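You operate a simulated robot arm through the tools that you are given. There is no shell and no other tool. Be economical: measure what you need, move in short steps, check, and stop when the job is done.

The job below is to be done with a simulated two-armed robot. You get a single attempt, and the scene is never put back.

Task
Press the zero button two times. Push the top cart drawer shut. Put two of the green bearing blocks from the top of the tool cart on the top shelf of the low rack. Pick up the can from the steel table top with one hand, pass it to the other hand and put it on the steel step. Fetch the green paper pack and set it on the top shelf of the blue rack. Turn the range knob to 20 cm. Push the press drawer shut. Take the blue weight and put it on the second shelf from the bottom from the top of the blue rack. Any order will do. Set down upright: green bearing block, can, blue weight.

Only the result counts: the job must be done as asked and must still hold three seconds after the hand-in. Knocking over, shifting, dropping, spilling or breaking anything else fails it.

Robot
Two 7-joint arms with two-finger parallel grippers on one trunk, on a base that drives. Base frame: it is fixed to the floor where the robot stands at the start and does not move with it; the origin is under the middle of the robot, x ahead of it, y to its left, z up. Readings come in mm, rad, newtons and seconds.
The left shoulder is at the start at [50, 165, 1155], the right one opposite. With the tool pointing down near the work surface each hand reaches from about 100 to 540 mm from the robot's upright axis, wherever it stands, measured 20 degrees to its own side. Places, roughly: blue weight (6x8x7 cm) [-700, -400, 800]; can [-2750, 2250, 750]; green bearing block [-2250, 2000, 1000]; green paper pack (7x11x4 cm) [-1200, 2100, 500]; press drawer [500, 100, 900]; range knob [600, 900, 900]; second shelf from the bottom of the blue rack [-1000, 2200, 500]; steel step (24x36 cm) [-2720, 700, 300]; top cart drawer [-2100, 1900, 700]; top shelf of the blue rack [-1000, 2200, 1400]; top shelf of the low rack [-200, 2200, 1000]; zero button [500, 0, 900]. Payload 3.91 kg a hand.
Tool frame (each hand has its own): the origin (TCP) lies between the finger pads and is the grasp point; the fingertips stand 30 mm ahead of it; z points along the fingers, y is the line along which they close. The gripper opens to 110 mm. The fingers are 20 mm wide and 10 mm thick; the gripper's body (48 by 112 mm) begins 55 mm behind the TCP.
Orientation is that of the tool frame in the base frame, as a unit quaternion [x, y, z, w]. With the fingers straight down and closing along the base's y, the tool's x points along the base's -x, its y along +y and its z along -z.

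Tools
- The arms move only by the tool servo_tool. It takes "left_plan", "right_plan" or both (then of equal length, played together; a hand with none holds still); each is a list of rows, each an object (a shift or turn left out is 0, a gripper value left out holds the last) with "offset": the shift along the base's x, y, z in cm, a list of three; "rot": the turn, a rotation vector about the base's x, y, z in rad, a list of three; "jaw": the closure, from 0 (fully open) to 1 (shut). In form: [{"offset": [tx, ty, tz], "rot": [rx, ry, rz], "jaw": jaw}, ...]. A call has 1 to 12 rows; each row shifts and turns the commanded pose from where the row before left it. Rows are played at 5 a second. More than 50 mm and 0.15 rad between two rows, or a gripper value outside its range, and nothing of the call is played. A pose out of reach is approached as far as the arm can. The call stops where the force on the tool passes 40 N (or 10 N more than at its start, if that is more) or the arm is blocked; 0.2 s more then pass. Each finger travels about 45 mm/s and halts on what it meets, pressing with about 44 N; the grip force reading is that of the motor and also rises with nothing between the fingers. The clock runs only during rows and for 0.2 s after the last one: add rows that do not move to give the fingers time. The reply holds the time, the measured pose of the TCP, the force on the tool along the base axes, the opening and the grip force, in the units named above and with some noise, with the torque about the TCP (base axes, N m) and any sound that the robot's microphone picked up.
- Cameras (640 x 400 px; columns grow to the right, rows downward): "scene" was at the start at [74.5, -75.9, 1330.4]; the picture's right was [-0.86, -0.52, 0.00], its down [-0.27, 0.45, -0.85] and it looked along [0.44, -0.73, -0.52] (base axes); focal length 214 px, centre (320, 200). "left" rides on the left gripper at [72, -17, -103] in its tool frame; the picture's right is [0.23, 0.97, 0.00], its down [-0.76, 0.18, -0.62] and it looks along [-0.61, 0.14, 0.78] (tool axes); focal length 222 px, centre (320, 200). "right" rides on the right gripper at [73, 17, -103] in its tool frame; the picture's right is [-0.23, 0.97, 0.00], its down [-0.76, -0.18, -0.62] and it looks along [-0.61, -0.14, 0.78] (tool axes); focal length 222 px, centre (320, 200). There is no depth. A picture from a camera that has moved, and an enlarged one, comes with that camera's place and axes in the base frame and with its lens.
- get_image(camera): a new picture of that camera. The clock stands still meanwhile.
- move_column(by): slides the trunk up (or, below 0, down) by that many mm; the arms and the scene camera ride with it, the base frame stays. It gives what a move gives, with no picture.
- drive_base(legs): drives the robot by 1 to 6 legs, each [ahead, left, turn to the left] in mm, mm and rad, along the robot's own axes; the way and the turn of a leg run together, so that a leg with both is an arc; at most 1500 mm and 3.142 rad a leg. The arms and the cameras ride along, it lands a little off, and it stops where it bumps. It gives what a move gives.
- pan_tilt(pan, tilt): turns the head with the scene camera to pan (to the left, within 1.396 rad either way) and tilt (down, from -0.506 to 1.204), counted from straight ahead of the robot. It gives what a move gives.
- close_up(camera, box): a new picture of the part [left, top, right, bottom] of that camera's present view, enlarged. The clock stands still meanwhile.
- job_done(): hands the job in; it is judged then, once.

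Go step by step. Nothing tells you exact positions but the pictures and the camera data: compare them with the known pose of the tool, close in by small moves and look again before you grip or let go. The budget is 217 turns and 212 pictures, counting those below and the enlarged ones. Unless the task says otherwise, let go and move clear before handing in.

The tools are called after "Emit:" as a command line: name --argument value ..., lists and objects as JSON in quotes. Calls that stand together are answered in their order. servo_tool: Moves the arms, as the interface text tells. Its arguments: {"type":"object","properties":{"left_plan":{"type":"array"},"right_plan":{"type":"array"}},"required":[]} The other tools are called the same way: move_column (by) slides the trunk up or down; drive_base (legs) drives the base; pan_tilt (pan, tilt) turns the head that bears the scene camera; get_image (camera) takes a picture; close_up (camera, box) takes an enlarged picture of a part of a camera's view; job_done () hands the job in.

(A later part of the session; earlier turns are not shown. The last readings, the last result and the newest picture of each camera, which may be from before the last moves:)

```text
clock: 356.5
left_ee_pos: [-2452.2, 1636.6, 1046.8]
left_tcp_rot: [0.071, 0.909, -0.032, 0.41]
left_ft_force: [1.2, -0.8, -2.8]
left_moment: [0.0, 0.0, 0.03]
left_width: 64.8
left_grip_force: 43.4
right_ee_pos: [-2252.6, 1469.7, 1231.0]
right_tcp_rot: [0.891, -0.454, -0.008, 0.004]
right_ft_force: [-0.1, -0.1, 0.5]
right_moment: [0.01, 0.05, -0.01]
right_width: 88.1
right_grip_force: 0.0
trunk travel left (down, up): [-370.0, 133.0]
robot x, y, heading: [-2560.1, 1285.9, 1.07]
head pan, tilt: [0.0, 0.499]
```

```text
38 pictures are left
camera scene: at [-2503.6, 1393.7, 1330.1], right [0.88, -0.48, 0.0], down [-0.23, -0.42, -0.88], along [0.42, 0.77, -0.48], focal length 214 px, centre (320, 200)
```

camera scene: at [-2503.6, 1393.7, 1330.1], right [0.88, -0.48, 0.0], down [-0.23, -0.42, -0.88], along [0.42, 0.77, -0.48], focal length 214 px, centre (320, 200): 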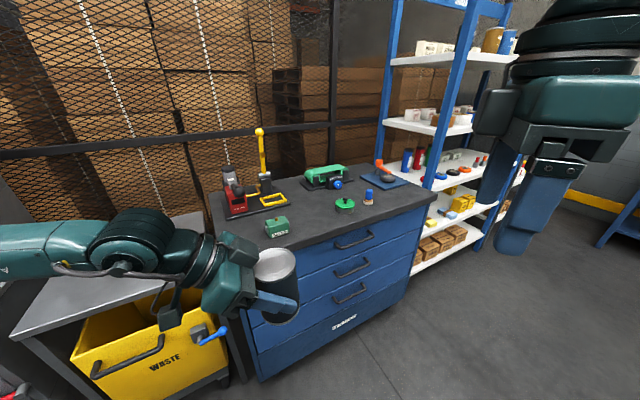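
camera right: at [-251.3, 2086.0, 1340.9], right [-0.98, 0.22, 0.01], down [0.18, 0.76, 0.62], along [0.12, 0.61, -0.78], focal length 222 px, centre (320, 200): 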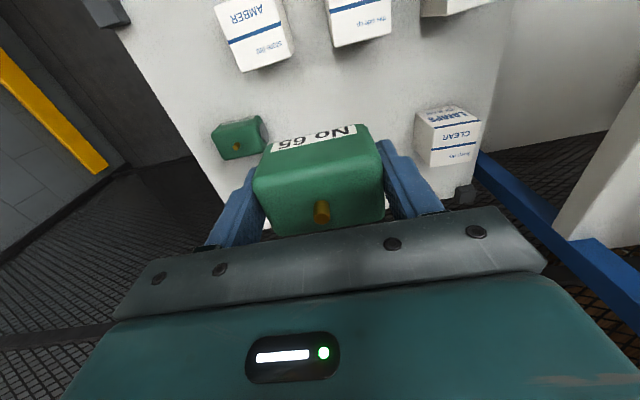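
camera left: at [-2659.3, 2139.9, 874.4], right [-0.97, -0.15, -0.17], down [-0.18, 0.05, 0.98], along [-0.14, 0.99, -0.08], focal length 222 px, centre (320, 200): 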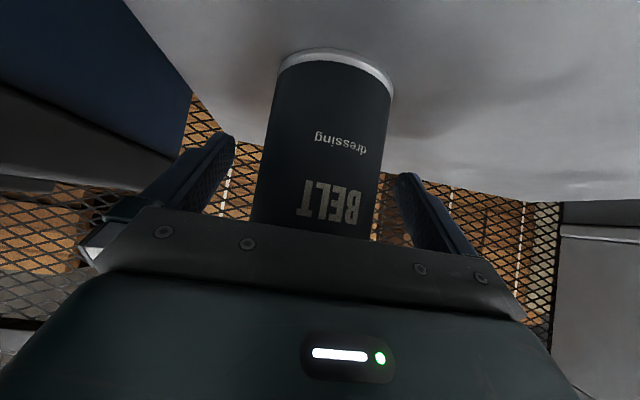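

The can is upright and the left hand points to the robot's right. Now I yaw the right hand to face it and bring it over the can.

Emit:
servo_tool --right_plan '[{"offset": [-2, 2, 2], "rot": [0, 0, 0.13], "jaw": 0.1}, {"offset": [-3, 3, 1], "rot": [0, 0, 0.13]}, {"offset": [-3.5, 3, 0], "rot": [0, 0, 0.13]}, {"offset": [-3.5, 3, 0], "rot": [0, 0, 0.13]}, {"offset": [-3.5, 3, 0], "rot": [0, 0, 0.13]}, {"offset": [-3.4, 2.6, 0], "rot": [0, 0, 0.13]}, {}]'

Emit:
get_image --camera "scene"

Emit:
get_image --camera "right"

```text
clock: 358.1
left_ee_pos: [-2450.7, 1636.1, 1047.1]
left_tcp_rot: [0.071, 0.909, -0.032, 0.409]
left_ft_force: [-0.3, -0.4, -3.2]
left_moment: [-0.02, 0.02, 0.01]
left_width: 64.9
left_grip_force: 44.3
right_ee_pos: [-2272.4, 1531.8, 1278.1]
right_tcp_rot: [0.995, -0.097, -0.006, 0.006]
right_ft_force: [0.6, 0.0, 0.3]
right_moment: [0.01, -0.04, 0.02]
right_width: 98.9
right_grip_force: 0.1
right hand out of reach, approached as far as the arm can: row 3, 4, 5, 6
trunk travel left (down, up): [-370.0, 133.0]
robot x, y, heading: [-2557.9, 1287.6, 1.07]
head pan, tilt: [0.0, 0.499]
```

```text
37 pictures are left
camera scene: at [-2503.7, 1393.5, 1330.2], right [0.88, -0.48, 0.0], down [-0.23, -0.42, -0.88], along [0.42, 0.77, -0.48], focal length 214 px, centre (320, 200)
```

scene: 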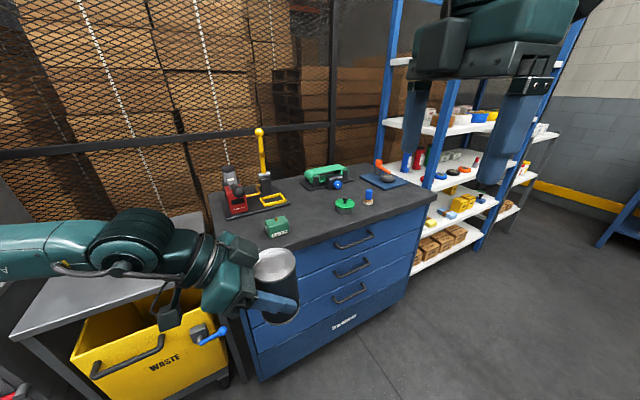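

```text
36 pictures are left
camera right: at [-2203.6, 1502.0, 1382.2], right [-0.41, -0.91, 0.02], down [-0.7, 0.33, 0.63], along [-0.58, 0.25, -0.78], focal length 222 px, centre (320, 200)
```

right: 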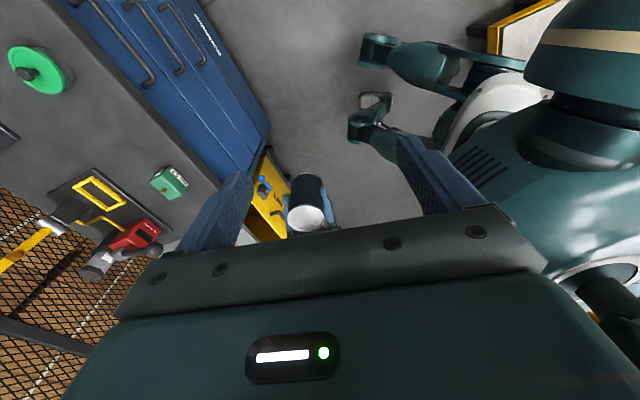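

The can was gripped too high for a clean hand-over in this pose. I will set it back on a free spot at the front of the steel table and regrip its top with a vertical left hand. First I unwind both hands and turn the base square.

Emit:
servo_tool --left_plan '[{"offset": [-1.9, 1, 0.5], "rot": [0, 0, 0.14]}, {"offset": [-1.9, 1, 0.5], "rot": [0, 0, 0.14]}, {"offset": [-1.9, 1, 0], "rot": [0, 0, 0.14]}, {"offset": [-1.9, 1, 0], "rot": [0, 0, 0.14]}, {"offset": [-1.9, 1, 0], "rot": [0, 0, 0.14]}, {"offset": [-1.9, 1, 0], "rot": [0, 0, 0.14]}, {"offset": [-1.9, 2, 0], "rot": [0, 0, 0.14]}, {"offset": [-1.9, 2, 0], "rot": [0, 0, 0.14]}, {}]' --right_plan '[{"offset": [1, -2, 0], "rot": [0, 0, -0.14]}, {"offset": [1, -2, 0], "rot": [0, 0, -0.14]}, {"offset": [0, -1, 0], "rot": [0, 0, -0.14]}, {"rot": [0, 0, -0.14]}, {"rot": [0, 0, -0.14]}, {"rot": [0, 0, -0.14]}, {"rot": [0, 0, -0.14]}, {"rot": [0, 0, -0.14]}, {"rot": [0, 0, -0.14]}]'

Emit:
drive_base --legs '[[0, 0, 0.5]]'

```text
clock: 360.1
left_ee_pos: [-2587.2, 1780.3, 1065.7]
left_tcp_rot: [-0.424, 0.807, 0.191, 0.364]
left_ft_force: [0.1, 0.6, -3.2]
left_moment: [-0.02, 0.02, -0.03]
left_width: 65.3
left_grip_force: 43.9
left hand out of reach, approached as far as the arm can: row 3, 4, 5, 6
right_ee_pos: [-2254.7, 1480.7, 1278.4]
right_tcp_rot: [0.756, -0.655, -0.007, 0.002]
right_ft_force: [0.3, 0.7, -0.4]
right_moment: [0.01, 0.03, -0.03]
right_width: 99.1
right_grip_force: 0.0
trunk travel left (down, up): [-370.0, 133.0]
robot x, y, heading: [-2559.6, 1285.4, 1.069]
head pan, tilt: [0.0, 0.499]
```

```text
clock: 361.9
left_ee_pos: [-2817.3, 1709.4, 1065.3]
left_tcp_rot: [-0.607, 0.68, 0.273, 0.306]
left_ft_force: [-0.7, 0.6, -3.8]
left_moment: [-0.04, -0.03, -0.01]
left_width: 65.2
left_grip_force: 43.8
right_ee_pos: [-2382.7, 1604.5, 1279.8]
right_tcp_rot: [0.894, -0.448, -0.008, 0.005]
right_ft_force: [-0.7, 0.1, 0.0]
right_moment: [-0.01, 0.02, -0.02]
right_width: 98.9
right_grip_force: 0.1
trunk travel left (down, up): [-370.0, 133.0]
robot x, y, heading: [-2562.8, 1287.9, 1.565]
head pan, tilt: [0.0, 0.499]
```

Emit:
drive_base --legs '[[0, -90, 0.005], [262, 0, 0]]'

Emit:
servo_tool --left_plan '[{"offset": [4, 2, 0], "rot": [0, 0, 0.1]}, {"offset": [4, 2, 0]}, {"offset": [3.5, 3, -2]}, {"offset": [0, 3, -3]}, {"offset": [0, 0, -4]}, {}]'

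Emit:
pan_tilt --pan 0.3 --tilt 0.6

Emit:
get_image --camera "scene"

```text
clock: 364.8
left_ee_pos: [-2728.8, 1967.4, 1064.5]
left_tcp_rot: [-0.609, 0.678, 0.274, 0.306]
left_ft_force: [0.1, 0.7, -4.1]
left_moment: [-0.04, -0.03, 0.05]
left_width: 64.9
left_grip_force: 43.8
right_ee_pos: [-2292.1, 1863.6, 1278.5]
right_tcp_rot: [0.895, -0.447, -0.008, 0.004]
right_ft_force: [-0.4, 0.2, -0.2]
right_moment: [-0.04, 0.0, 0.01]
right_width: 98.8
right_grip_force: 0.0
trunk travel left (down, up): [-370.0, 133.0]
robot x, y, heading: [-2469.2, 1544.7, 1.57]
head pan, tilt: [0.0, 0.499]
```

```text
refused: row 3 steps farther than a row can; nothing moved
```

```text
clock: 365.6
left_ee_pos: [-2727.4, 1967.3, 1064.5]
left_tcp_rot: [-0.609, 0.679, 0.274, 0.306]
left_ft_force: [-0.6, 0.3, -3.5]
left_moment: [0.02, -0.01, -0.02]
left_width: 65.0
left_grip_force: 43.9
right_ee_pos: [-2292.4, 1863.4, 1279.7]
right_tcp_rot: [0.895, -0.447, -0.008, 0.005]
right_ft_force: [0.0, 0.4, 0.3]
right_moment: [-0.02, 0.0, -0.02]
right_width: 99.3
right_grip_force: 0.0
trunk travel left (down, up): [-370.0, 133.0]
robot x, y, heading: [-2470.2, 1541.9, 1.567]
head pan, tilt: [0.3, 0.6]
```

```text
35 pictures are left
camera scene: at [-2496.1, 1660.4, 1321.1], right [0.96, 0.29, 0.0], down [0.17, -0.54, -0.83], along [-0.24, 0.79, -0.56], focal length 214 px, centre (320, 200)
```

scene: 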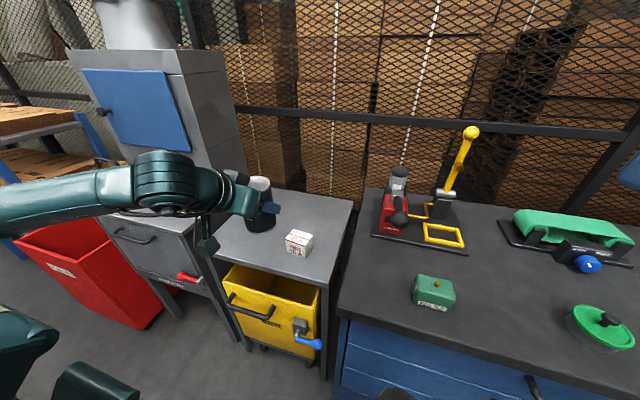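

A cleaner idea: keep the left grip and let the right hand come in horizontally from the right, pointing left, gripping the lower part front and back (fingers then don't cross). I back away and prepare both hands.

Emit:
drive_base --legs '[[-260, 0, 0]]'

Emit:
servo_tool --right_plan '[{"rot": [0, 0, 0.13]}, {"rot": [0, 0, 0.13]}, {"rot": [0, 0, 0.13]}, {"rot": [0, 0, 0.13]}, {"rot": [0, 0, 0.13]}, {"rot": [0, 0, 0.13]}, {"rot": [0, 0, 0.13]}, {"offset": [0, 0, -1], "rot": [0, 0.14, 0]}, {"offset": [-1, 0, -1], "rot": [0, 0.14, 0]}, {"offset": [-1, 0, -1], "rot": [0, 0.14, 0]}, {"offset": [-1, 0, -1], "rot": [0, 0.14, 0]}, {"offset": [-1, 0, -1], "rot": [0, 0.14, 0]}]' --left_plan '[{"offset": [3, 0, 0], "rot": [0, 0, 0.1]}, {"offset": [3, 0, 0]}, {"offset": [3, 0, 0]}, {"offset": [3, 0, 0]}, {}, {}, {}, {}, {}, {}, {}, {}]'

Emit:
servo_tool --right_plan '[{"offset": [0, 0, -3], "rot": [0, 0.14, 0]}, {"offset": [0, 0, -3], "rot": [0, 0.14, 0]}, {"offset": [0, 0, -3], "rot": [0, 0.14, 0]}, {"offset": [0, 0, -3], "rot": [0, 0.14, 0]}, {"offset": [0, 0, -4]}, {"offset": [0, 0, -3]}, {}]'

Emit:
pan_tilt --pan 0 --tilt 0.6

Emit:
get_image --camera "scene"

```text
clock: 367.5
left_ee_pos: [-2727.4, 1709.5, 1064.9]
left_tcp_rot: [-0.609, 0.678, 0.274, 0.306]
left_ft_force: [-0.4, 0.2, -2.7]
left_moment: [0.0, 0.0, 0.01]
left_width: 64.9
left_grip_force: 43.9
right_ee_pos: [-2294.3, 1605.2, 1279.6]
right_tcp_rot: [0.895, -0.447, -0.008, 0.003]
right_ft_force: [0.6, -0.4, -0.2]
right_moment: [0.03, -0.02, 0.0]
right_width: 99.2
right_grip_force: 0.1
trunk travel left (down, up): [-370.0, 133.0]
robot x, y, heading: [-2471.4, 1287.7, 1.564]
head pan, tilt: [0.3, 0.6]
```

```text
clock: 370.1
left_ee_pos: [-2609.3, 1709.5, 1064.5]
left_tcp_rot: [-0.642, 0.647, 0.29, 0.291]
left_ft_force: [0.3, 0.3, -2.8]
left_moment: [-0.03, 0.02, -0.01]
left_width: 65.0
left_grip_force: 43.8
right_ee_pos: [-2333.5, 1606.2, 1228.1]
right_tcp_rot: [0.937, -0.005, -0.349, 0.01]
right_ft_force: [-0.4, -0.1, 0.6]
right_moment: [-0.01, 0.05, -0.06]
right_width: 98.8
right_grip_force: 0.0
trunk travel left (down, up): [-370.0, 133.0]
robot x, y, heading: [-2471.8, 1285.7, 1.566]
head pan, tilt: [0.3, 0.6]
```

```text
clock: 371.7
left_ee_pos: [-2607.9, 1710.5, 1065.7]
left_tcp_rot: [-0.642, 0.647, 0.289, 0.292]
left_ft_force: [0.0, -0.4, -4.2]
left_moment: [-0.03, 0.0, 0.0]
left_width: 65.1
left_grip_force: 44.7
right_ee_pos: [-2332.6, 1606.9, 1039.3]
right_tcp_rot: [0.805, -0.003, -0.593, 0.01]
right_ft_force: [0.0, -0.2, -0.5]
right_moment: [0.02, 0.0, 0.03]
right_width: 99.3
right_grip_force: 0.0
trunk travel left (down, up): [-370.0, 133.0]
robot x, y, heading: [-2470.4, 1286.7, 1.572]
head pan, tilt: [0.3, 0.6]
```

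```text
clock: 372.5
left_ee_pos: [-2607.8, 1709.5, 1064.5]
left_tcp_rot: [-0.642, 0.647, 0.29, 0.291]
left_ft_force: [0.2, -0.1, -3.1]
left_moment: [-0.04, -0.02, -0.01]
left_width: 64.9
left_grip_force: 44.4
right_ee_pos: [-2332.6, 1605.7, 1039.8]
right_tcp_rot: [0.806, -0.002, -0.592, 0.01]
right_ft_force: [0.1, -0.2, -0.4]
right_moment: [-0.01, 0.0, -0.04]
right_width: 99.0
right_grip_force: 0.1
trunk travel left (down, up): [-370.0, 133.0]
robot x, y, heading: [-2471.8, 1288.9, 1.567]
head pan, tilt: [0.0, 0.6]
```

```text
34 pictures are left
camera scene: at [-2470.8, 1406.9, 1321.0], right [1.0, 0.0, 0.0], down [0.0, -0.57, -0.82], along [0.0, 0.82, -0.57], focal length 214 px, centre (320, 200)
```

scene: 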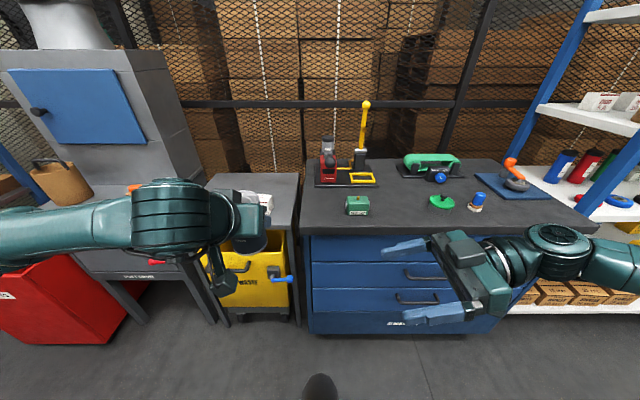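

Both poses are comfortable. I align the right hand in y and approach the can's lower part halfway, then check.

Emit:
servo_tool --right_plan '[{"offset": [-2, 3.6, 0]}, {"offset": [-2, 3.6, -0.2]}, {"offset": [-3, 3.6, 0]}, {"offset": [-4, 0, 0]}, {"offset": [-4, 0, 0]}, {}]'

Emit:
get_image --camera "right"

Emit:
close_up --camera "scene" --box '[160, 140, 420, 340]'

```text
clock: 373.9
left_ee_pos: [-2607.7, 1709.4, 1064.1]
left_tcp_rot: [-0.642, 0.647, 0.29, 0.291]
left_ft_force: [-0.7, 0.4, -3.3]
left_moment: [-0.03, -0.02, -0.01]
left_width: 64.9
left_grip_force: 43.9
right_ee_pos: [-2446.1, 1626.7, 1114.6]
right_tcp_rot: [0.807, -0.004, -0.59, 0.009]
right_ft_force: [-0.2, 0.1, 0.7]
right_moment: [0.0, -0.02, 0.0]
right_width: 99.0
right_grip_force: 0.1
right hand out of reach, approached as far as the arm can: row 1, 2, 3, 4, 5
trunk travel left (down, up): [-370.0, 133.0]
robot x, y, heading: [-2470.7, 1289.6, 1.565]
head pan, tilt: [0.0, 0.6]
```

```text
33 pictures are left
camera right: at [-2326.1, 1610.0, 1077.2], right [-0.07, -0.97, 0.23], down [0.36, 0.2, 0.91], along [-0.93, 0.14, 0.34], focal length 222 px, centre (320, 200)
```

right: 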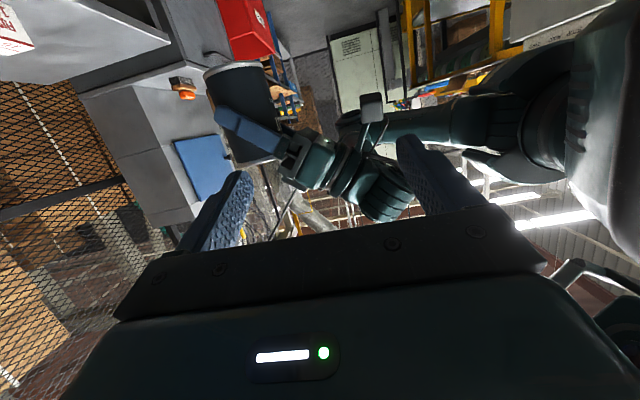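

```text
2.00 times, centred on (290, 240) of scene
camera zoom: at [-2470.4, 1406.7, 1321.1], right [1.0, 0.0, 0.0], down [0.0, -0.57, -0.82], along [0.0, 0.82, -0.57], focal length 429 px, centre (380, 120)
```

zoom: 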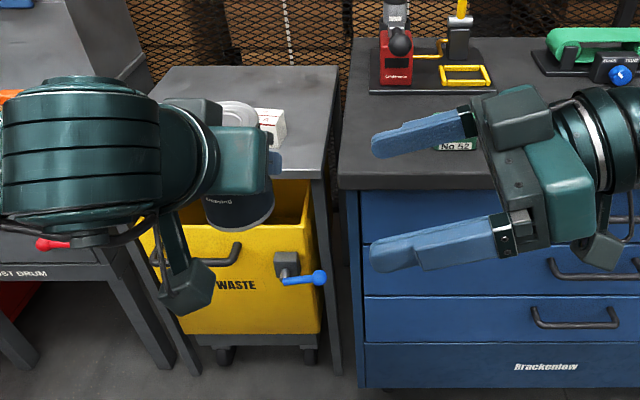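

The right wrist is near its limit so far across. I split the angle: left hand yawed 0.75 rad to the right, right hand 0.8 rad to the left, meeting in front of the robot.

Emit:
servo_tool --right_plan '[{"offset": [3, -2, -1.3], "rot": [0, 0, -0.125]}, {"offset": [3, -1.5, -1.3], "rot": [0, 0, -0.125]}, {"offset": [2, -1, -1.3], "rot": [0, 0, -0.125]}, {"offset": [1, -0.5, -1.3], "rot": [0, 0, -0.125]}, {"offset": [0.4, 0, -1.3], "rot": [0, 0, -0.125]}, {"offset": [0, 0, -1.3], "rot": [0, 0, -0.125]}, {}]' --left_plan '[{"offset": [0, 0, 0], "rot": [0, 0, -0.125]}, {"offset": [1.5, -0.5, 0], "rot": [0, 0, -0.125]}, {"offset": [2.5, -0.5, 0], "rot": [0, 0, -0.125]}, {"offset": [3, -0.5, 0], "rot": [0, 0, -0.125]}, {"offset": [3.2, -0.5, 0], "rot": [0, 0, -0.125]}, {"offset": [3.2, -0.6, 0], "rot": [0, 0, -0.125]}, {}]'

Emit:
get_image --camera "scene"

```text
clock: 375.5
left_ee_pos: [-2473.8, 1683.1, 1065.1]
left_tcp_rot: [-0.36, 0.837, 0.162, 0.378]
left_ft_force: [0.2, -0.3, -3.3]
left_moment: [-0.01, -0.02, -0.01]
left_width: 64.7
left_grip_force: 44.1
right_ee_pos: [-2329.7, 1668.6, 1017.8]
right_tcp_rot: [0.748, -0.297, -0.556, -0.208]
right_ft_force: [-0.1, -0.1, 0.2]
right_moment: [-0.01, 0.0, 0.0]
right_width: 99.0
right_grip_force: 0.0
right hand out of reach, approached as far as the arm can: row 2, 3, 4, 5, 6
trunk travel left (down, up): [-370.0, 133.0]
robot x, y, heading: [-2466.9, 1290.7, 1.572]
head pan, tilt: [0.0, 0.6]
```

```text
31 pictures are left
camera scene: at [-2470.8, 1406.6, 1321.1], right [1.0, 0.0, 0.0], down [0.0, -0.56, -0.83], along [0.0, 0.83, -0.56], focal length 214 px, centre (320, 200)
```

scene: 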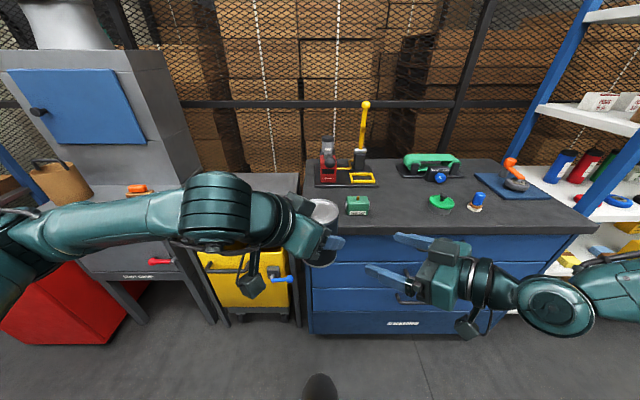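

Emit:
servo_tool --right_plan '[{"offset": [-1, -2.5, 0.6]}, {"offset": [-1.5, -2.5, 0.6]}, {"offset": [-1.5, -2.3, 0.6]}, {}]'

```text
clock: 376.5
left_ee_pos: [-2474.1, 1683.8, 1065.1]
left_tcp_rot: [-0.361, 0.837, 0.162, 0.377]
left_ft_force: [0.0, 0.0, -3.0]
left_moment: [-0.01, 0.03, 0.01]
left_width: 65.0
left_grip_force: 43.5
right_ee_pos: [-2354.8, 1670.0, 1009.6]
right_tcp_rot: [0.748, -0.297, -0.556, -0.208]
right_ft_force: [-0.4, 0.7, 0.5]
right_moment: [-0.02, -0.01, -0.01]
right_width: 98.9
right_grip_force: 0.1
right hand out of reach, approached as far as the arm can: row 1, 2, 3
trunk travel left (down, up): [-370.0, 133.0]
robot x, y, heading: [-2472.4, 1287.7, 1.567]
head pan, tilt: [0.0, 0.6]
```

The right arm is too folded there; I shift the meeting point 80 mm further ahead.

Emit:
servo_tool --left_plan '[{"offset": [0, 3, 0]}, {"offset": [0, 3, 0]}, {"offset": [0, 2, 0]}, {}]' --right_plan '[{"offset": [0.5, 3, 0]}, {"offset": [0, 3, 0]}, {"offset": [0, 2, 0]}, {}]'

```text
clock: 377.5
left_ee_pos: [-2473.5, 1763.0, 1065.5]
left_tcp_rot: [-0.36, 0.837, 0.163, 0.378]
left_ft_force: [0.0, 0.6, -3.4]
left_moment: [-0.03, 0.0, 0.0]
left_width: 64.7
left_grip_force: 44.1
right_ee_pos: [-2350.8, 1749.6, 1010.9]
right_tcp_rot: [0.748, -0.296, -0.556, -0.208]
right_ft_force: [0.2, 0.0, -0.2]
right_moment: [-0.04, -0.01, 0.02]
right_width: 99.1
right_grip_force: 0.0
trunk travel left (down, up): [-370.0, 133.0]
robot x, y, heading: [-2473.0, 1288.6, 1.568]
head pan, tilt: [0.0, 0.6]
```

Emit:
servo_tool --left_plan '[{"offset": [2.2, 2.5, 0]}, {"offset": [2.3, 2.5, 0]}, {}]' --right_plan '[{"offset": [0, 0, 1.4]}, {"offset": [0, 0, 1.3]}, {}]'

Emit:
get_image --camera "right"

Emit:
close_up --camera "scene" --box '[240, 140, 480, 320]'

```text
clock: 378.3
left_ee_pos: [-2429.2, 1813.2, 1064.0]
left_tcp_rot: [-0.361, 0.837, 0.162, 0.377]
left_ft_force: [-0.2, 0.2, -2.8]
left_moment: [0.01, -0.03, 0.02]
left_width: 64.8
left_grip_force: 44.1
right_ee_pos: [-2349.8, 1749.4, 1037.4]
right_tcp_rot: [0.749, -0.297, -0.555, -0.207]
right_ft_force: [0.1, -0.5, -0.4]
right_moment: [-0.03, 0.02, 0.01]
right_width: 99.1
right_grip_force: 0.0
trunk travel left (down, up): [-370.0, 133.0]
robot x, y, heading: [-2473.2, 1288.3, 1.565]
head pan, tilt: [0.0, 0.6]
```

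```text
30 pictures are left
camera right: at [-2274.1, 1655.5, 1000.6], right [-0.7, -0.67, 0.24], down [0.4, -0.11, 0.91], along [-0.58, 0.74, 0.35], focal length 222 px, centre (320, 200)
```

right: 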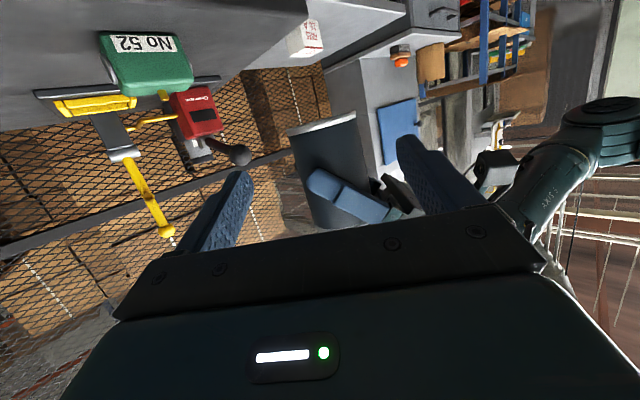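

```text
2.22 times, centred on (360, 230) of scene
camera zoom: at [-2470.8, 1406.8, 1321.0], right [1.0, 0.0, 0.0], down [0.0, -0.57, -0.82], along [0.0, 0.82, -0.57], focal length 477 px, centre (231, 133)
```

zoom: 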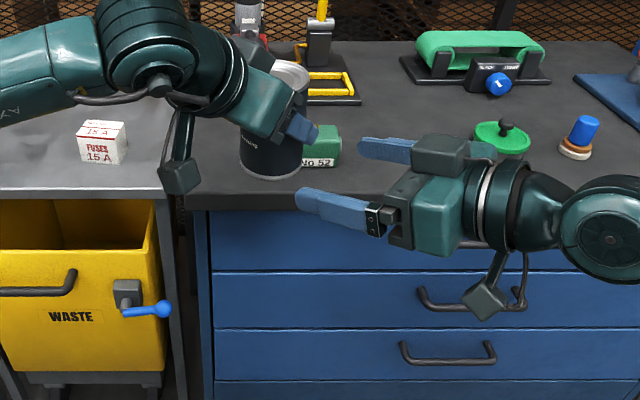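

Aligned within a millimetre. I advance the right hand 60 mm along its axis, then check.

Emit:
servo_tool --right_plan '[{"offset": [-2.2, 2, 0]}, {"offset": [-2.2, 2, 0]}, {}]'

Emit:
close_up --camera "scene" --box '[260, 150, 440, 290]'

Emit:
get_image --camera "right"

```text
clock: 379.1
left_ee_pos: [-2429.4, 1813.2, 1064.3]
left_tcp_rot: [-0.362, 0.837, 0.163, 0.377]
left_ft_force: [0.4, 0.1, -2.4]
left_moment: [-0.02, -0.03, -0.01]
left_width: 65.1
left_grip_force: 44.2
right_ee_pos: [-2395.0, 1790.2, 1038.3]
right_tcp_rot: [0.748, -0.297, -0.555, -0.208]
right_ft_force: [0.2, 0.7, 0.1]
right_moment: [-0.03, -0.01, 0.0]
right_width: 98.8
right_grip_force: 0.1
trunk travel left (down, up): [-370.0, 133.0]
robot x, y, heading: [-2470.7, 1287.1, 1.565]
head pan, tilt: [0.0, 0.6]
```

```text
2.86 times, centred on (350, 220) of scene
camera zoom: at [-2470.8, 1406.7, 1321.1], right [1.0, 0.0, 0.0], down [0.0, -0.57, -0.83], along [0.0, 0.82, -0.57], focal length 613 px, centre (234, 143)
```

zoom: 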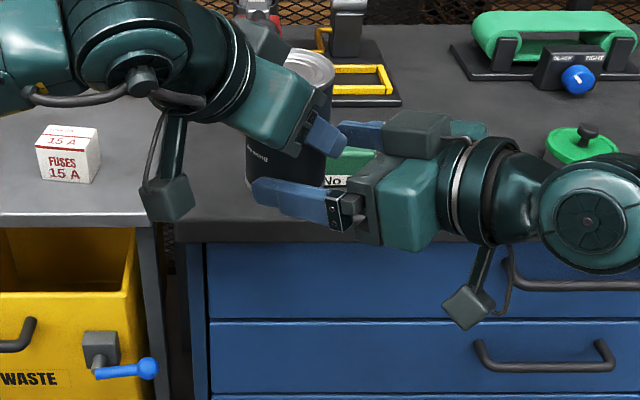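

```text
27 pictures are left
camera right: at [-2317.8, 1696.0, 1000.5], right [-0.7, -0.67, 0.24], down [0.4, -0.11, 0.91], along [-0.58, 0.74, 0.35], focal length 222 px, centre (320, 200)
```

right: 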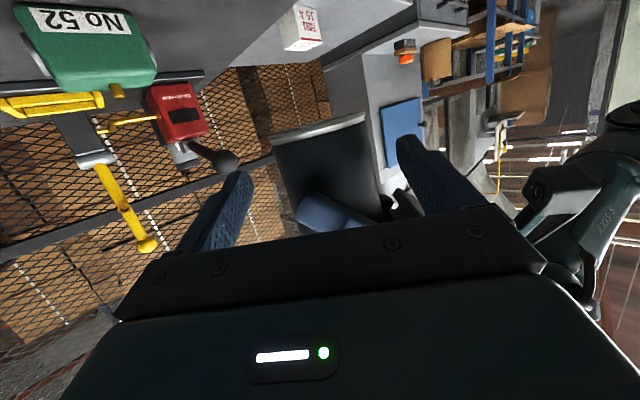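

Emit:
servo_tool --right_plan '[{"offset": [-1, 0.9, 0]}, {"offset": [-0.95, 0.9, 0]}, {"jaw": 0.25}, {"jaw": 0.35}, {"jaw": 0.45}, {"jaw": 0.8}, {}, {}]'

Emit:
close_up --camera "scene" --box '[260, 150, 440, 290]'

```text
clock: 380.9
left_ee_pos: [-2427.8, 1814.3, 1063.5]
left_tcp_rot: [-0.361, 0.838, 0.162, 0.377]
left_ft_force: [18.3, 16.2, -7.4]
left_moment: [0.1, -0.08, 0.38]
left_width: 65.0
left_grip_force: 43.8
right_ee_pos: [-2414.9, 1807.0, 1038.2]
right_tcp_rot: [0.749, -0.295, -0.556, -0.207]
right_ft_force: [-17.8, -16.7, 3.7]
right_moment: [0.31, -0.37, -0.08]
right_width: 65.4
right_grip_force: 44.0
trunk travel left (down, up): [-370.0, 133.0]
robot x, y, heading: [-2469.3, 1286.2, 1.566]
head pan, tilt: [0.0, 0.6]
```

```text
2.86 times, centred on (350, 220) of scene
camera zoom: at [-2470.6, 1406.9, 1321.0], right [1.0, 0.0, 0.0], down [0.0, -0.57, -0.82], along [0.0, 0.82, -0.57], focal length 613 px, centre (234, 143)
```

zoom: 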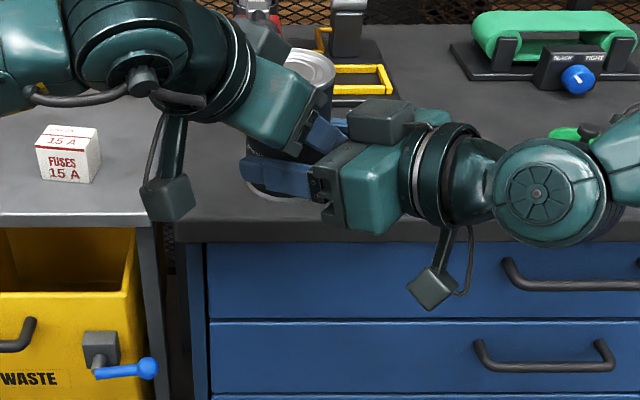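

Both hands hold the can. The left opens and withdraws along its axis.

Emit:
servo_tool --left_plan '[{"jaw": 0.35}, {"jaw": 0.22}, {}, {}, {"offset": [-1, -1.1, 1.3]}, {"offset": [-2, -2.2, 2.6]}, {"offset": [-2.5, -2.5, 3]}, {"offset": [-3.5, -2, 2]}, {"offset": [-4, 0, 0]}, {}]'

Emit:
get_image --camera "scene"

```text
clock: 383.1
left_ee_pos: [-2559.6, 1734.3, 1153.9]
left_tcp_rot: [-0.36, 0.838, 0.161, 0.377]
left_ft_force: [0.4, 0.0, 0.5]
left_moment: [-0.02, 0.0, 0.01]
left_width: 85.8
left_grip_force: 0.1
right_ee_pos: [-2412.3, 1808.1, 1036.3]
right_tcp_rot: [0.749, -0.297, -0.555, -0.207]
right_ft_force: [-0.1, 0.0, 0.9]
right_moment: [-0.03, -0.01, 0.03]
right_width: 65.0
right_grip_force: 43.9
trunk travel left (down, up): [-370.0, 133.0]
robot x, y, heading: [-2473.1, 1291.5, 1.566]
head pan, tilt: [0.0, 0.6]
```

```text
25 pictures are left
camera scene: at [-2470.2, 1407.0, 1321.0], right [1.0, 0.0, 0.0], down [0.0, -0.57, -0.82], along [0.0, 0.82, -0.57], focal length 214 px, centre (320, 200)
```

scene: 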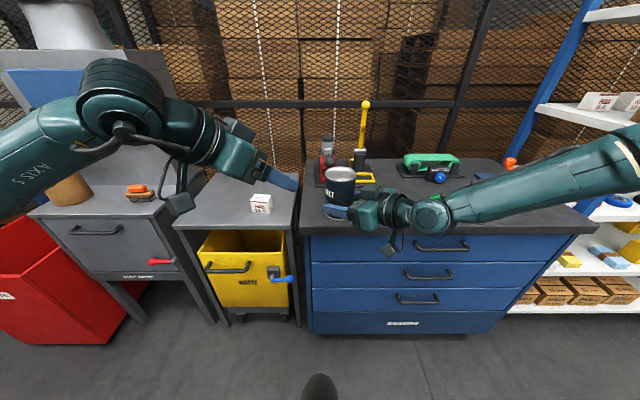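

The can is now held upright by the right hand. I turn clockwise to face the step.

Emit:
drive_base --legs '[[0, 0, -1.57], [0, 0, -1.567]]'

Emit:
pan_tilt --pan -0.5 --tilt 0.7

Emit:
get_image --camera "scene"

```text
clock: 391.1
left_ee_pos: [-2378.7, 840.3, 1153.4]
left_tcp_rot: [0.837, 0.362, -0.377, 0.163]
left_ft_force: [-0.6, -0.6, -0.2]
left_moment: [-0.03, 0.01, 0.04]
left_width: 85.8
left_grip_force: 0.2
right_ee_pos: [-2523.9, 767.3, 1036.8]
right_tcp_rot: [0.295, 0.749, -0.206, 0.556]
right_ft_force: [-0.7, -0.2, 0.7]
right_moment: [0.03, 0.05, 0.01]
right_width: 64.7
right_grip_force: 43.8
trunk travel left (down, up): [-370.0, 133.0]
robot x, y, heading: [-2471.2, 1288.8, -1.571]
head pan, tilt: [0.0, 0.6]
```

```text
clock: 392.1
left_ee_pos: [-2379.3, 840.1, 1153.3]
left_tcp_rot: [0.837, 0.362, -0.377, 0.162]
left_ft_force: [-0.7, -0.3, -1.4]
left_moment: [0.02, -0.02, 0.0]
left_width: 85.8
left_grip_force: 0.0
right_ee_pos: [-2525.2, 768.0, 1038.6]
right_tcp_rot: [0.295, 0.749, -0.206, 0.556]
right_ft_force: [0.0, 0.6, 1.2]
right_moment: [0.02, 0.06, 0.0]
right_width: 64.6
right_grip_force: 44.1
trunk travel left (down, up): [-370.0, 133.0]
robot x, y, heading: [-2466.1, 1287.6, -1.568]
head pan, tilt: [-0.499, 0.7]
```

```text
24 pictures are left
camera scene: at [-2511.5, 1184.7, 1312.4], right [-0.88, 0.48, 0.0], down [0.31, 0.57, -0.76], along [-0.36, -0.67, -0.64], focal length 214 px, centre (320, 200)
```

scene: 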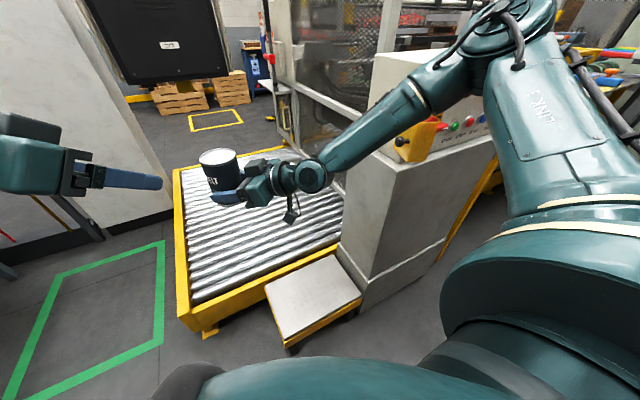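

The steel step with a yellow frame is between the conveyor and the console, around (-2700,750). I lower the trunk, which also gives a second view for height.

Emit:
move_column --by -365

Emit:
get_image --camera "scene"

```text
clock: 395.6
left_ee_pos: [-2378.9, 841.2, 788.8]
left_tcp_rot: [0.837, 0.362, -0.376, 0.163]
left_ft_force: [-0.7, -0.1, 0.8]
left_moment: [0.02, 0.03, 0.04]
left_width: 85.7
left_grip_force: 0.1
right_ee_pos: [-2524.9, 767.7, 671.0]
right_tcp_rot: [0.296, 0.749, -0.207, 0.556]
right_ft_force: [0.6, 0.0, -0.3]
right_moment: [0.03, 0.05, 0.0]
right_width: 64.6
right_grip_force: 44.2
trunk travel left (down, up): [-5.0, 498.0]
robot x, y, heading: [-2470.4, 1290.7, -1.57]
head pan, tilt: [-0.499, 0.7]
```

```text
23 pictures are left
camera scene: at [-2511.6, 1184.8, 947.5], right [-0.88, 0.48, 0.0], down [0.31, 0.57, -0.76], along [-0.37, -0.67, -0.64], focal length 214 px, centre (320, 200)
```

scene: 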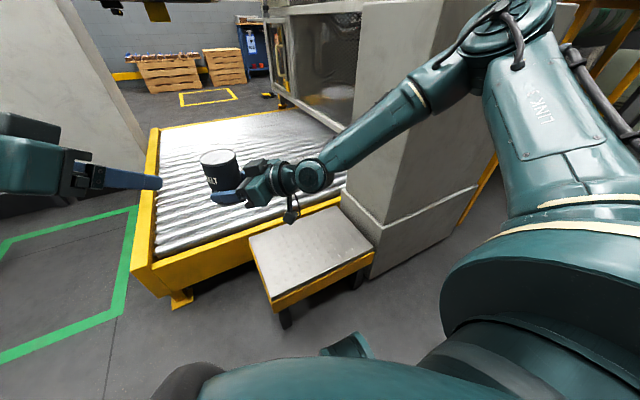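

Two views give the step top at z≈375, x -2884…-2526, y 647…887. I back 90 mm, shift right 55 mm, and yaw the right hand to point straight at the step.

Emit:
drive_base --legs '[[-90, -55, 0]]'

Emit:
servo_tool --right_plan '[{"offset": [-1.5, -0.5, -1], "rot": [0, 0, -0.137]}, {"offset": [-2, -0.5, -1], "rot": [0, 0, -0.137]}, {"offset": [-2, -0.5, -1], "rot": [0, 0, -0.137]}, {"offset": [-2, -0.5, -1], "rot": [0, 0, -0.137]}, {"offset": [-2, -0.5, -1], "rot": [0, 0, -0.137]}, {"offset": [-1.5, -0.5, -1], "rot": [0, 0, -0.137]}, {"offset": [0, 0, -3]}, {"offset": [0, 0, -3]}, {}]'

Emit:
get_image --camera "scene"

```text
clock: 396.8
left_ee_pos: [-2433.1, 930.5, 787.5]
left_tcp_rot: [0.837, 0.363, -0.376, 0.163]
left_ft_force: [-0.3, -0.6, 0.0]
left_moment: [0.01, -0.01, 0.0]
left_width: 85.7
left_grip_force: 0.1
right_ee_pos: [-2578.6, 857.7, 671.5]
right_tcp_rot: [0.295, 0.749, -0.206, 0.556]
right_ft_force: [0.2, 0.1, 0.4]
right_moment: [0.01, 0.05, 0.0]
right_width: 64.7
right_grip_force: 44.1
trunk travel left (down, up): [-5.0, 498.0]
robot x, y, heading: [-2528.5, 1375.5, -1.569]
head pan, tilt: [-0.499, 0.7]
```

```text
clock: 398.8
left_ee_pos: [-2433.6, 931.8, 787.6]
left_tcp_rot: [0.837, 0.363, -0.377, 0.164]
left_ft_force: [-0.2, 0.9, 1.1]
left_moment: [-0.03, -0.03, 0.03]
left_width: 85.9
left_grip_force: 0.1
right_ee_pos: [-2752.0, 844.8, 555.1]
right_tcp_rot: [0.524, 0.607, -0.378, 0.462]
right_ft_force: [0.5, -0.6, 0.1]
right_moment: [0.04, 0.04, 0.0]
right_width: 64.8
right_grip_force: 44.4
right hand out of reach, approached as far as the arm can: row 3, 4, 5, 6, 7, 8
trunk travel left (down, up): [-5.0, 498.0]
robot x, y, heading: [-2524.8, 1378.1, -1.572]
head pan, tilt: [-0.499, 0.7]
```

```text
22 pictures are left
camera scene: at [-2566.6, 1274.4, 947.4], right [-0.88, 0.48, 0.0], down [0.31, 0.57, -0.76], along [-0.36, -0.67, -0.64], focal length 214 px, centre (320, 200)
```

scene: 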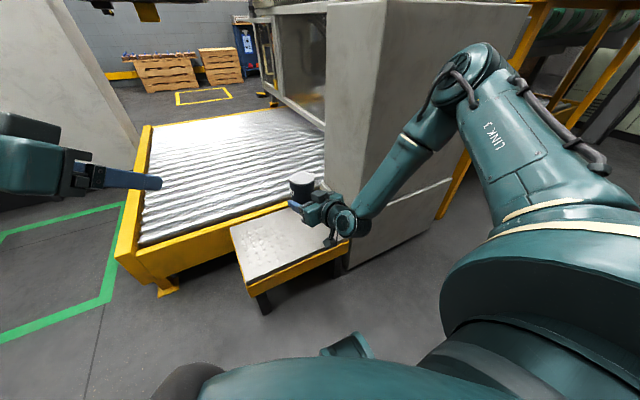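

Nearly there. I shift the base 50 mm left and lower the can step by step.

Emit:
drive_base --legs '[[0, 50, 0]]'

Emit:
servo_tool --right_plan '[{"offset": [0, -0.5, -2.5]}, {"offset": [0, -0.5, -2.5]}, {"offset": [0, 0, -2.5]}, {}]'

Emit:
close_up --camera "scene" --box '[220, 140, 400, 300]'

```text
clock: 399.9
left_ee_pos: [-2383.7, 930.2, 788.7]
left_tcp_rot: [0.836, 0.362, -0.377, 0.163]
left_ft_force: [0.2, 0.3, -0.9]
left_moment: [0.0, -0.03, -0.04]
left_width: 86.1
left_grip_force: 0.1
right_ee_pos: [-2702.0, 844.9, 555.2]
right_tcp_rot: [0.524, 0.607, -0.378, 0.462]
right_ft_force: [-0.3, 0.3, 0.1]
right_moment: [0.08, 0.03, 0.0]
right_width: 64.7
right_grip_force: 43.7
trunk travel left (down, up): [-5.0, 498.0]
robot x, y, heading: [-2475.2, 1376.5, -1.571]
head pan, tilt: [-0.499, 0.7]
```

```text
clock: 400.9
left_ee_pos: [-2384.0, 930.6, 788.1]
left_tcp_rot: [0.836, 0.363, -0.377, 0.163]
left_ft_force: [0.7, -0.4, -0.2]
left_moment: [0.01, 0.0, 0.0]
left_width: 85.7
left_grip_force: 0.0
right_ee_pos: [-2721.2, 848.4, 545.1]
right_tcp_rot: [0.525, 0.608, -0.378, 0.46]
right_ft_force: [-0.3, 0.0, 0.7]
right_moment: [0.07, 0.0, -0.03]
right_width: 64.7
right_grip_force: 44.1
right hand out of reach, approached as far as the arm can: row 1, 2, 3
trunk travel left (down, up): [-5.0, 498.0]
robot x, y, heading: [-2477.6, 1378.5, -1.574]
head pan, tilt: [-0.499, 0.7]
```

```text
2.50 times, centred on (310, 220) of scene
camera zoom: at [-2516.6, 1274.5, 947.4], right [-0.88, 0.48, 0.0], down [0.31, 0.57, -0.76], along [-0.36, -0.67, -0.64], focal length 536 px, centre (345, 150)
```

zoom: 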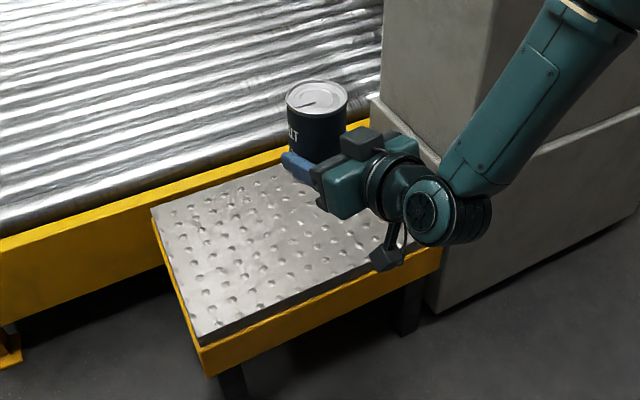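

The arm is too folded to go lower here. I back the base 120 mm and extend the arm instead.

Emit:
drive_base --legs '[[-120, 0, 0]]'

Emit:
servo_tool --right_plan '[{"offset": [1, -4, 0]}, {"offset": [1, -4, 0]}, {"offset": [0.5, -4, -1]}, {"offset": [0, -1, -3]}, {"offset": [0, 0, -3]}, {}]'

```text
clock: 402.1
left_ee_pos: [-2384.0, 1050.3, 788.4]
left_tcp_rot: [0.836, 0.364, -0.376, 0.164]
left_ft_force: [0.1, 1.1, -0.4]
left_moment: [0.03, 0.02, 0.0]
left_width: 85.8
left_grip_force: 0.0
right_ee_pos: [-2721.0, 966.5, 545.7]
right_tcp_rot: [0.525, 0.608, -0.378, 0.461]
right_ft_force: [-0.1, -0.4, 0.2]
right_moment: [0.05, 0.03, 0.04]
right_width: 64.7
right_grip_force: 43.9
trunk travel left (down, up): [-5.0, 498.0]
robot x, y, heading: [-2476.5, 1500.7, -1.568]
head pan, tilt: [-0.499, 0.7]
```

```text
clock: 403.5
left_ee_pos: [-2382.7, 1050.9, 788.4]
left_tcp_rot: [0.836, 0.363, -0.377, 0.164]
left_ft_force: [-0.1, -0.6, -0.4]
left_moment: [0.0, 0.01, 0.0]
left_width: 85.9
left_grip_force: 0.1
right_ee_pos: [-2738.0, 886.9, 565.5]
right_tcp_rot: [0.524, 0.608, -0.378, 0.462]
right_ft_force: [-0.3, -0.2, -0.2]
right_moment: [0.07, 0.03, 0.01]
right_width: 64.9
right_grip_force: 44.4
right hand out of reach, approached as far as the arm can: row 1, 2, 3, 4, 5
trunk travel left (down, up): [-5.0, 498.0]
robot x, y, heading: [-2475.9, 1495.3, -1.568]
head pan, tilt: [-0.499, 0.7]
```

This low, a near-horizontal tool is out of the arm's reach. Before deciding, I test with the free left hand how low a vertical tool can go.

Emit:
servo_tool --left_plan '[{"offset": [2, 0, 0], "rot": [0.103, -0.096, 0]}, {"offset": [2, 0, 0], "rot": [0.103, -0.096, 0]}, {"offset": [2, 0, 0], "rot": [0.103, -0.096, 0]}, {"offset": [1, 0, -4], "rot": [0.103, -0.096, 0]}, {"offset": [0, 0, -4], "rot": [0.103, -0.096, 0]}, {"offset": [0, 0, -4], "rot": [0.103, -0.096, 0]}, {"offset": [0, 0, -4.8]}, {"offset": [0, 0, -4.8]}, {"offset": [0, 0, -4.8]}, {"offset": [0, 0, -4.8]}, {"offset": [0, 0, -4.8]}, {}]'

```text
clock: 406.1
left_ee_pos: [-2312.8, 1050.7, 427.3]
left_tcp_rot: [0.917, 0.398, -0.001, 0.0]
left_ft_force: [0.5, 0.0, -0.1]
left_moment: [0.02, 0.01, -0.02]
left_width: 85.8
left_grip_force: 0.1
right_ee_pos: [-2737.4, 887.5, 565.9]
right_tcp_rot: [0.525, 0.608, -0.378, 0.461]
right_ft_force: [0.0, -0.7, 0.4]
right_moment: [0.03, 0.01, 0.01]
right_width: 64.8
right_grip_force: 43.6
trunk travel left (down, up): [-5.0, 498.0]
robot x, y, heading: [-2473.3, 1499.4, -1.569]
head pan, tilt: [-0.499, 0.7]
```

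A vertical tool reaches down to z≈427 easily. So the right hand should hold the can from the top: I'll set it on the cart's free corner and regrip it with the right hand vertically. First raise everything and turn back.

Emit:
move_column --by 400

Emit:
servo_tool --left_plan '[{"offset": [0, 3, 4]}, {"offset": [0, 3, 4]}, {"offset": [0, 3, 4]}, {"offset": [0, 3, 4]}, {"offset": [0, 3, 4]}, {}]'

Emit:
drive_base --legs '[[215, 0, 0], [0, 0, 1.57], [0, 0, 1.57]]'

Emit:
pan_tilt --pan -0.1 --tilt 0.6

Emit:
get_image --camera "scene"

```text
clock: 409.9
left_ee_pos: [-2312.5, 1048.5, 828.4]
left_tcp_rot: [0.917, 0.399, -0.001, 0.0]
left_ft_force: [0.4, -0.1, -0.2]
left_moment: [0.0, -0.04, 0.0]
left_width: 85.7
left_grip_force: 0.0
right_ee_pos: [-2737.4, 887.8, 965.9]
right_tcp_rot: [0.524, 0.608, -0.378, 0.461]
right_ft_force: [-0.4, -0.3, -0.4]
right_moment: [0.05, -0.01, -0.02]
right_width: 64.7
right_grip_force: 43.8
trunk travel left (down, up): [-405.0, 98.0]
robot x, y, heading: [-2473.1, 1496.2, -1.568]
head pan, tilt: [-0.499, 0.7]
```

```text
clock: 411.4
left_ee_pos: [-2313.3, 1199.9, 1027.4]
left_tcp_rot: [0.917, 0.399, 0.0, 0.0]
left_ft_force: [-0.1, -0.3, 0.0]
left_moment: [0.0, 0.03, -0.01]
left_width: 85.7
left_grip_force: 0.1
right_ee_pos: [-2737.2, 887.4, 966.5]
right_tcp_rot: [0.524, 0.609, -0.377, 0.462]
right_ft_force: [0.9, -0.2, 1.0]
right_moment: [0.07, 0.0, -0.03]
right_width: 64.6
right_grip_force: 43.4
trunk travel left (down, up): [-405.0, 98.0]
robot x, y, heading: [-2474.6, 1500.7, -1.57]
head pan, tilt: [-0.499, 0.7]
```

```text
clock: 420.6
left_ee_pos: [-2630.2, 1583.8, 1027.3]
left_tcp_rot: [-0.392, 0.92, -0.001, 0.001]
left_ft_force: [-0.5, -0.1, 0.3]
left_moment: [0.01, 0.0, 0.02]
left_width: 85.6
left_grip_force: 0.1
right_ee_pos: [-2203.2, 1888.7, 966.2]
right_tcp_rot: [0.605, -0.529, -0.458, -0.38]
right_ft_force: [-0.3, -0.8, -0.8]
right_moment: [-0.05, 0.02, 0.01]
right_width: 64.6
right_grip_force: 44.1
trunk travel left (down, up): [-405.0, 98.0]
robot x, y, heading: [-2475.7, 1284.5, 1.557]
head pan, tilt: [-0.499, 0.7]
```

```text
clock: 421.5
left_ee_pos: [-2630.4, 1583.7, 1027.3]
left_tcp_rot: [-0.391, 0.92, -0.001, 0.001]
left_ft_force: [-0.3, 0.0, 0.1]
left_moment: [-0.01, 0.0, -0.01]
left_width: 85.9
left_grip_force: 0.1
right_ee_pos: [-2201.9, 1888.4, 966.0]
right_tcp_rot: [0.604, -0.53, -0.458, -0.381]
right_ft_force: [0.0, -0.3, 0.9]
right_moment: [-0.08, -0.04, -0.02]
right_width: 65.0
right_grip_force: 43.7
trunk travel left (down, up): [-405.0, 98.0]
robot x, y, heading: [-2477.7, 1283.5, 1.559]
head pan, tilt: [-0.099, 0.6]
```

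```text
20 pictures are left
camera scene: at [-2465.3, 1402.5, 1356.0], right [0.99, -0.11, 0.0], down [-0.06, -0.56, -0.82], along [0.09, 0.82, -0.57], focal length 214 px, centre (320, 200)
```

scene: 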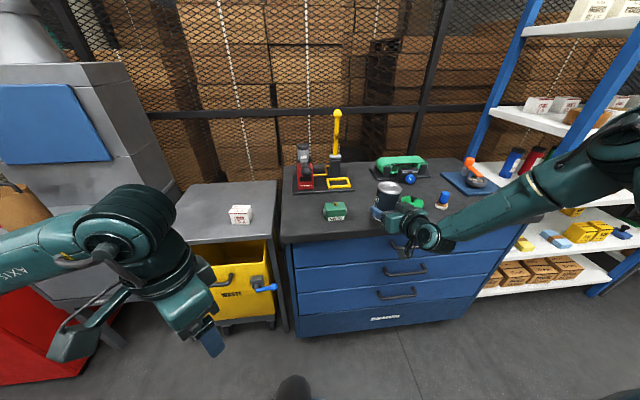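

The spot between block 52 and the green jar (x≈-2205, y≈1960) is free. I move ahead 58 mm and lower with the trunk.

Emit:
drive_base --legs '[[58, 8, 0]]'

Emit:
move_column --by -38

Emit:
close_up --camera "scene" --box '[310, 140, 470, 260]'

```text
clock: 422.4
left_ee_pos: [-2638.2, 1642.5, 1026.2]
left_tcp_rot: [-0.391, 0.921, -0.001, 0.0]
left_ft_force: [-0.5, 0.0, 0.1]
left_moment: [-0.01, 0.01, -0.01]
left_width: 85.7
left_grip_force: 0.0
right_ee_pos: [-2210.3, 1947.3, 966.0]
right_tcp_rot: [0.604, -0.53, -0.458, -0.381]
right_ft_force: [0.1, -0.2, -0.4]
right_moment: [-0.04, 0.0, 0.0]
right_width: 64.8
right_grip_force: 43.9
trunk travel left (down, up): [-405.0, 98.0]
robot x, y, heading: [-2480.1, 1341.9, 1.553]
head pan, tilt: [-0.099, 0.6]
```

```text
clock: 423.3
left_ee_pos: [-2636.0, 1642.2, 987.3]
left_tcp_rot: [-0.39, 0.921, 0.0, 0.001]
left_ft_force: [0.0, 0.0, -0.6]
left_moment: [0.0, -0.02, 0.01]
left_width: 85.7
left_grip_force: 0.0
right_ee_pos: [-2208.9, 1947.2, 927.3]
right_tcp_rot: [0.604, -0.53, -0.458, -0.381]
right_ft_force: [-0.1, -0.1, 0.2]
right_moment: [-0.1, 0.02, -0.03]
right_width: 64.6
right_grip_force: 43.8
trunk travel left (down, up): [-367.0, 136.0]
robot x, y, heading: [-2479.3, 1342.6, 1.556]
head pan, tilt: [-0.099, 0.6]
```

```text
3.33 times, centred on (390, 200) of scene
camera zoom: at [-2472.5, 1460.1, 1318.0], right [0.99, -0.11, 0.0], down [-0.06, -0.56, -0.82], along [0.09, 0.82, -0.57], focal length 715 px, centre (87, 200)
```

zoom: 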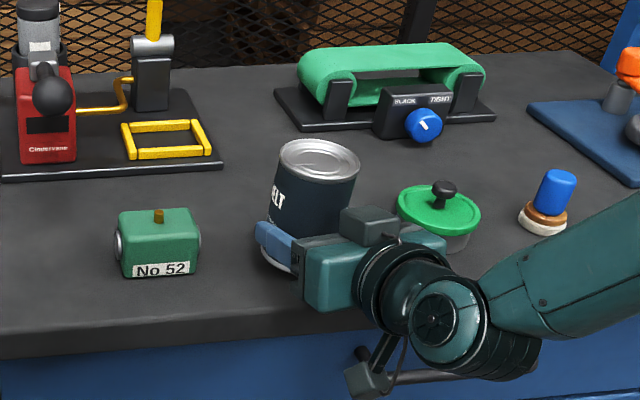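

Emit:
move_column --by -6

Emit:
move_column --by -3

Emit:
move_column --by -2

```text
clock: 423.8
left_ee_pos: [-2637.5, 1641.3, 983.4]
left_tcp_rot: [-0.391, 0.92, 0.0, 0.002]
left_ft_force: [0.0, -0.4, -0.4]
left_moment: [-0.02, 0.02, 0.01]
left_width: 85.8
left_grip_force: 0.1
right_ee_pos: [-2209.7, 1948.1, 921.6]
right_tcp_rot: [0.603, -0.53, -0.457, -0.382]
right_ft_force: [0.3, -0.2, -0.5]
right_moment: [-0.03, -0.03, -0.01]
right_width: 64.7
right_grip_force: 44.2
trunk travel left (down, up): [-361.0, 142.0]
robot x, y, heading: [-2480.0, 1342.4, 1.553]
head pan, tilt: [-0.099, 0.6]
```

```text
clock: 424.3
left_ee_pos: [-2637.6, 1642.7, 980.2]
left_tcp_rot: [-0.391, 0.92, -0.001, 0.002]
left_ft_force: [0.0, 0.5, -0.2]
left_moment: [-0.01, 0.06, 0.05]
left_width: 85.7
left_grip_force: 0.0
right_ee_pos: [-2210.4, 1946.3, 919.4]
right_tcp_rot: [0.604, -0.529, -0.458, -0.381]
right_ft_force: [0.2, -0.1, 0.5]
right_moment: [-0.07, -0.04, 0.0]
right_width: 64.4
right_grip_force: 44.4
trunk travel left (down, up): [-358.0, 145.0]
robot x, y, heading: [-2481.2, 1341.7, 1.556]
head pan, tilt: [-0.099, 0.6]
```

```text
clock: 424.9
left_ee_pos: [-2636.6, 1642.2, 976.9]
left_tcp_rot: [-0.391, 0.92, -0.001, 0.001]
left_ft_force: [-1.1, -0.1, 0.4]
left_moment: [0.01, -0.03, -0.01]
left_width: 85.8
left_grip_force: 0.2
right_ee_pos: [-2209.4, 1946.3, 917.1]
right_tcp_rot: [0.604, -0.529, -0.458, -0.382]
right_ft_force: [0.1, 0.7, -0.8]
right_moment: [-0.03, 0.0, 0.02]
right_width: 64.7
right_grip_force: 43.6
trunk travel left (down, up): [-356.0, 147.0]
robot x, y, heading: [-2485.0, 1342.8, 1.555]
head pan, tilt: [-0.099, 0.6]
```

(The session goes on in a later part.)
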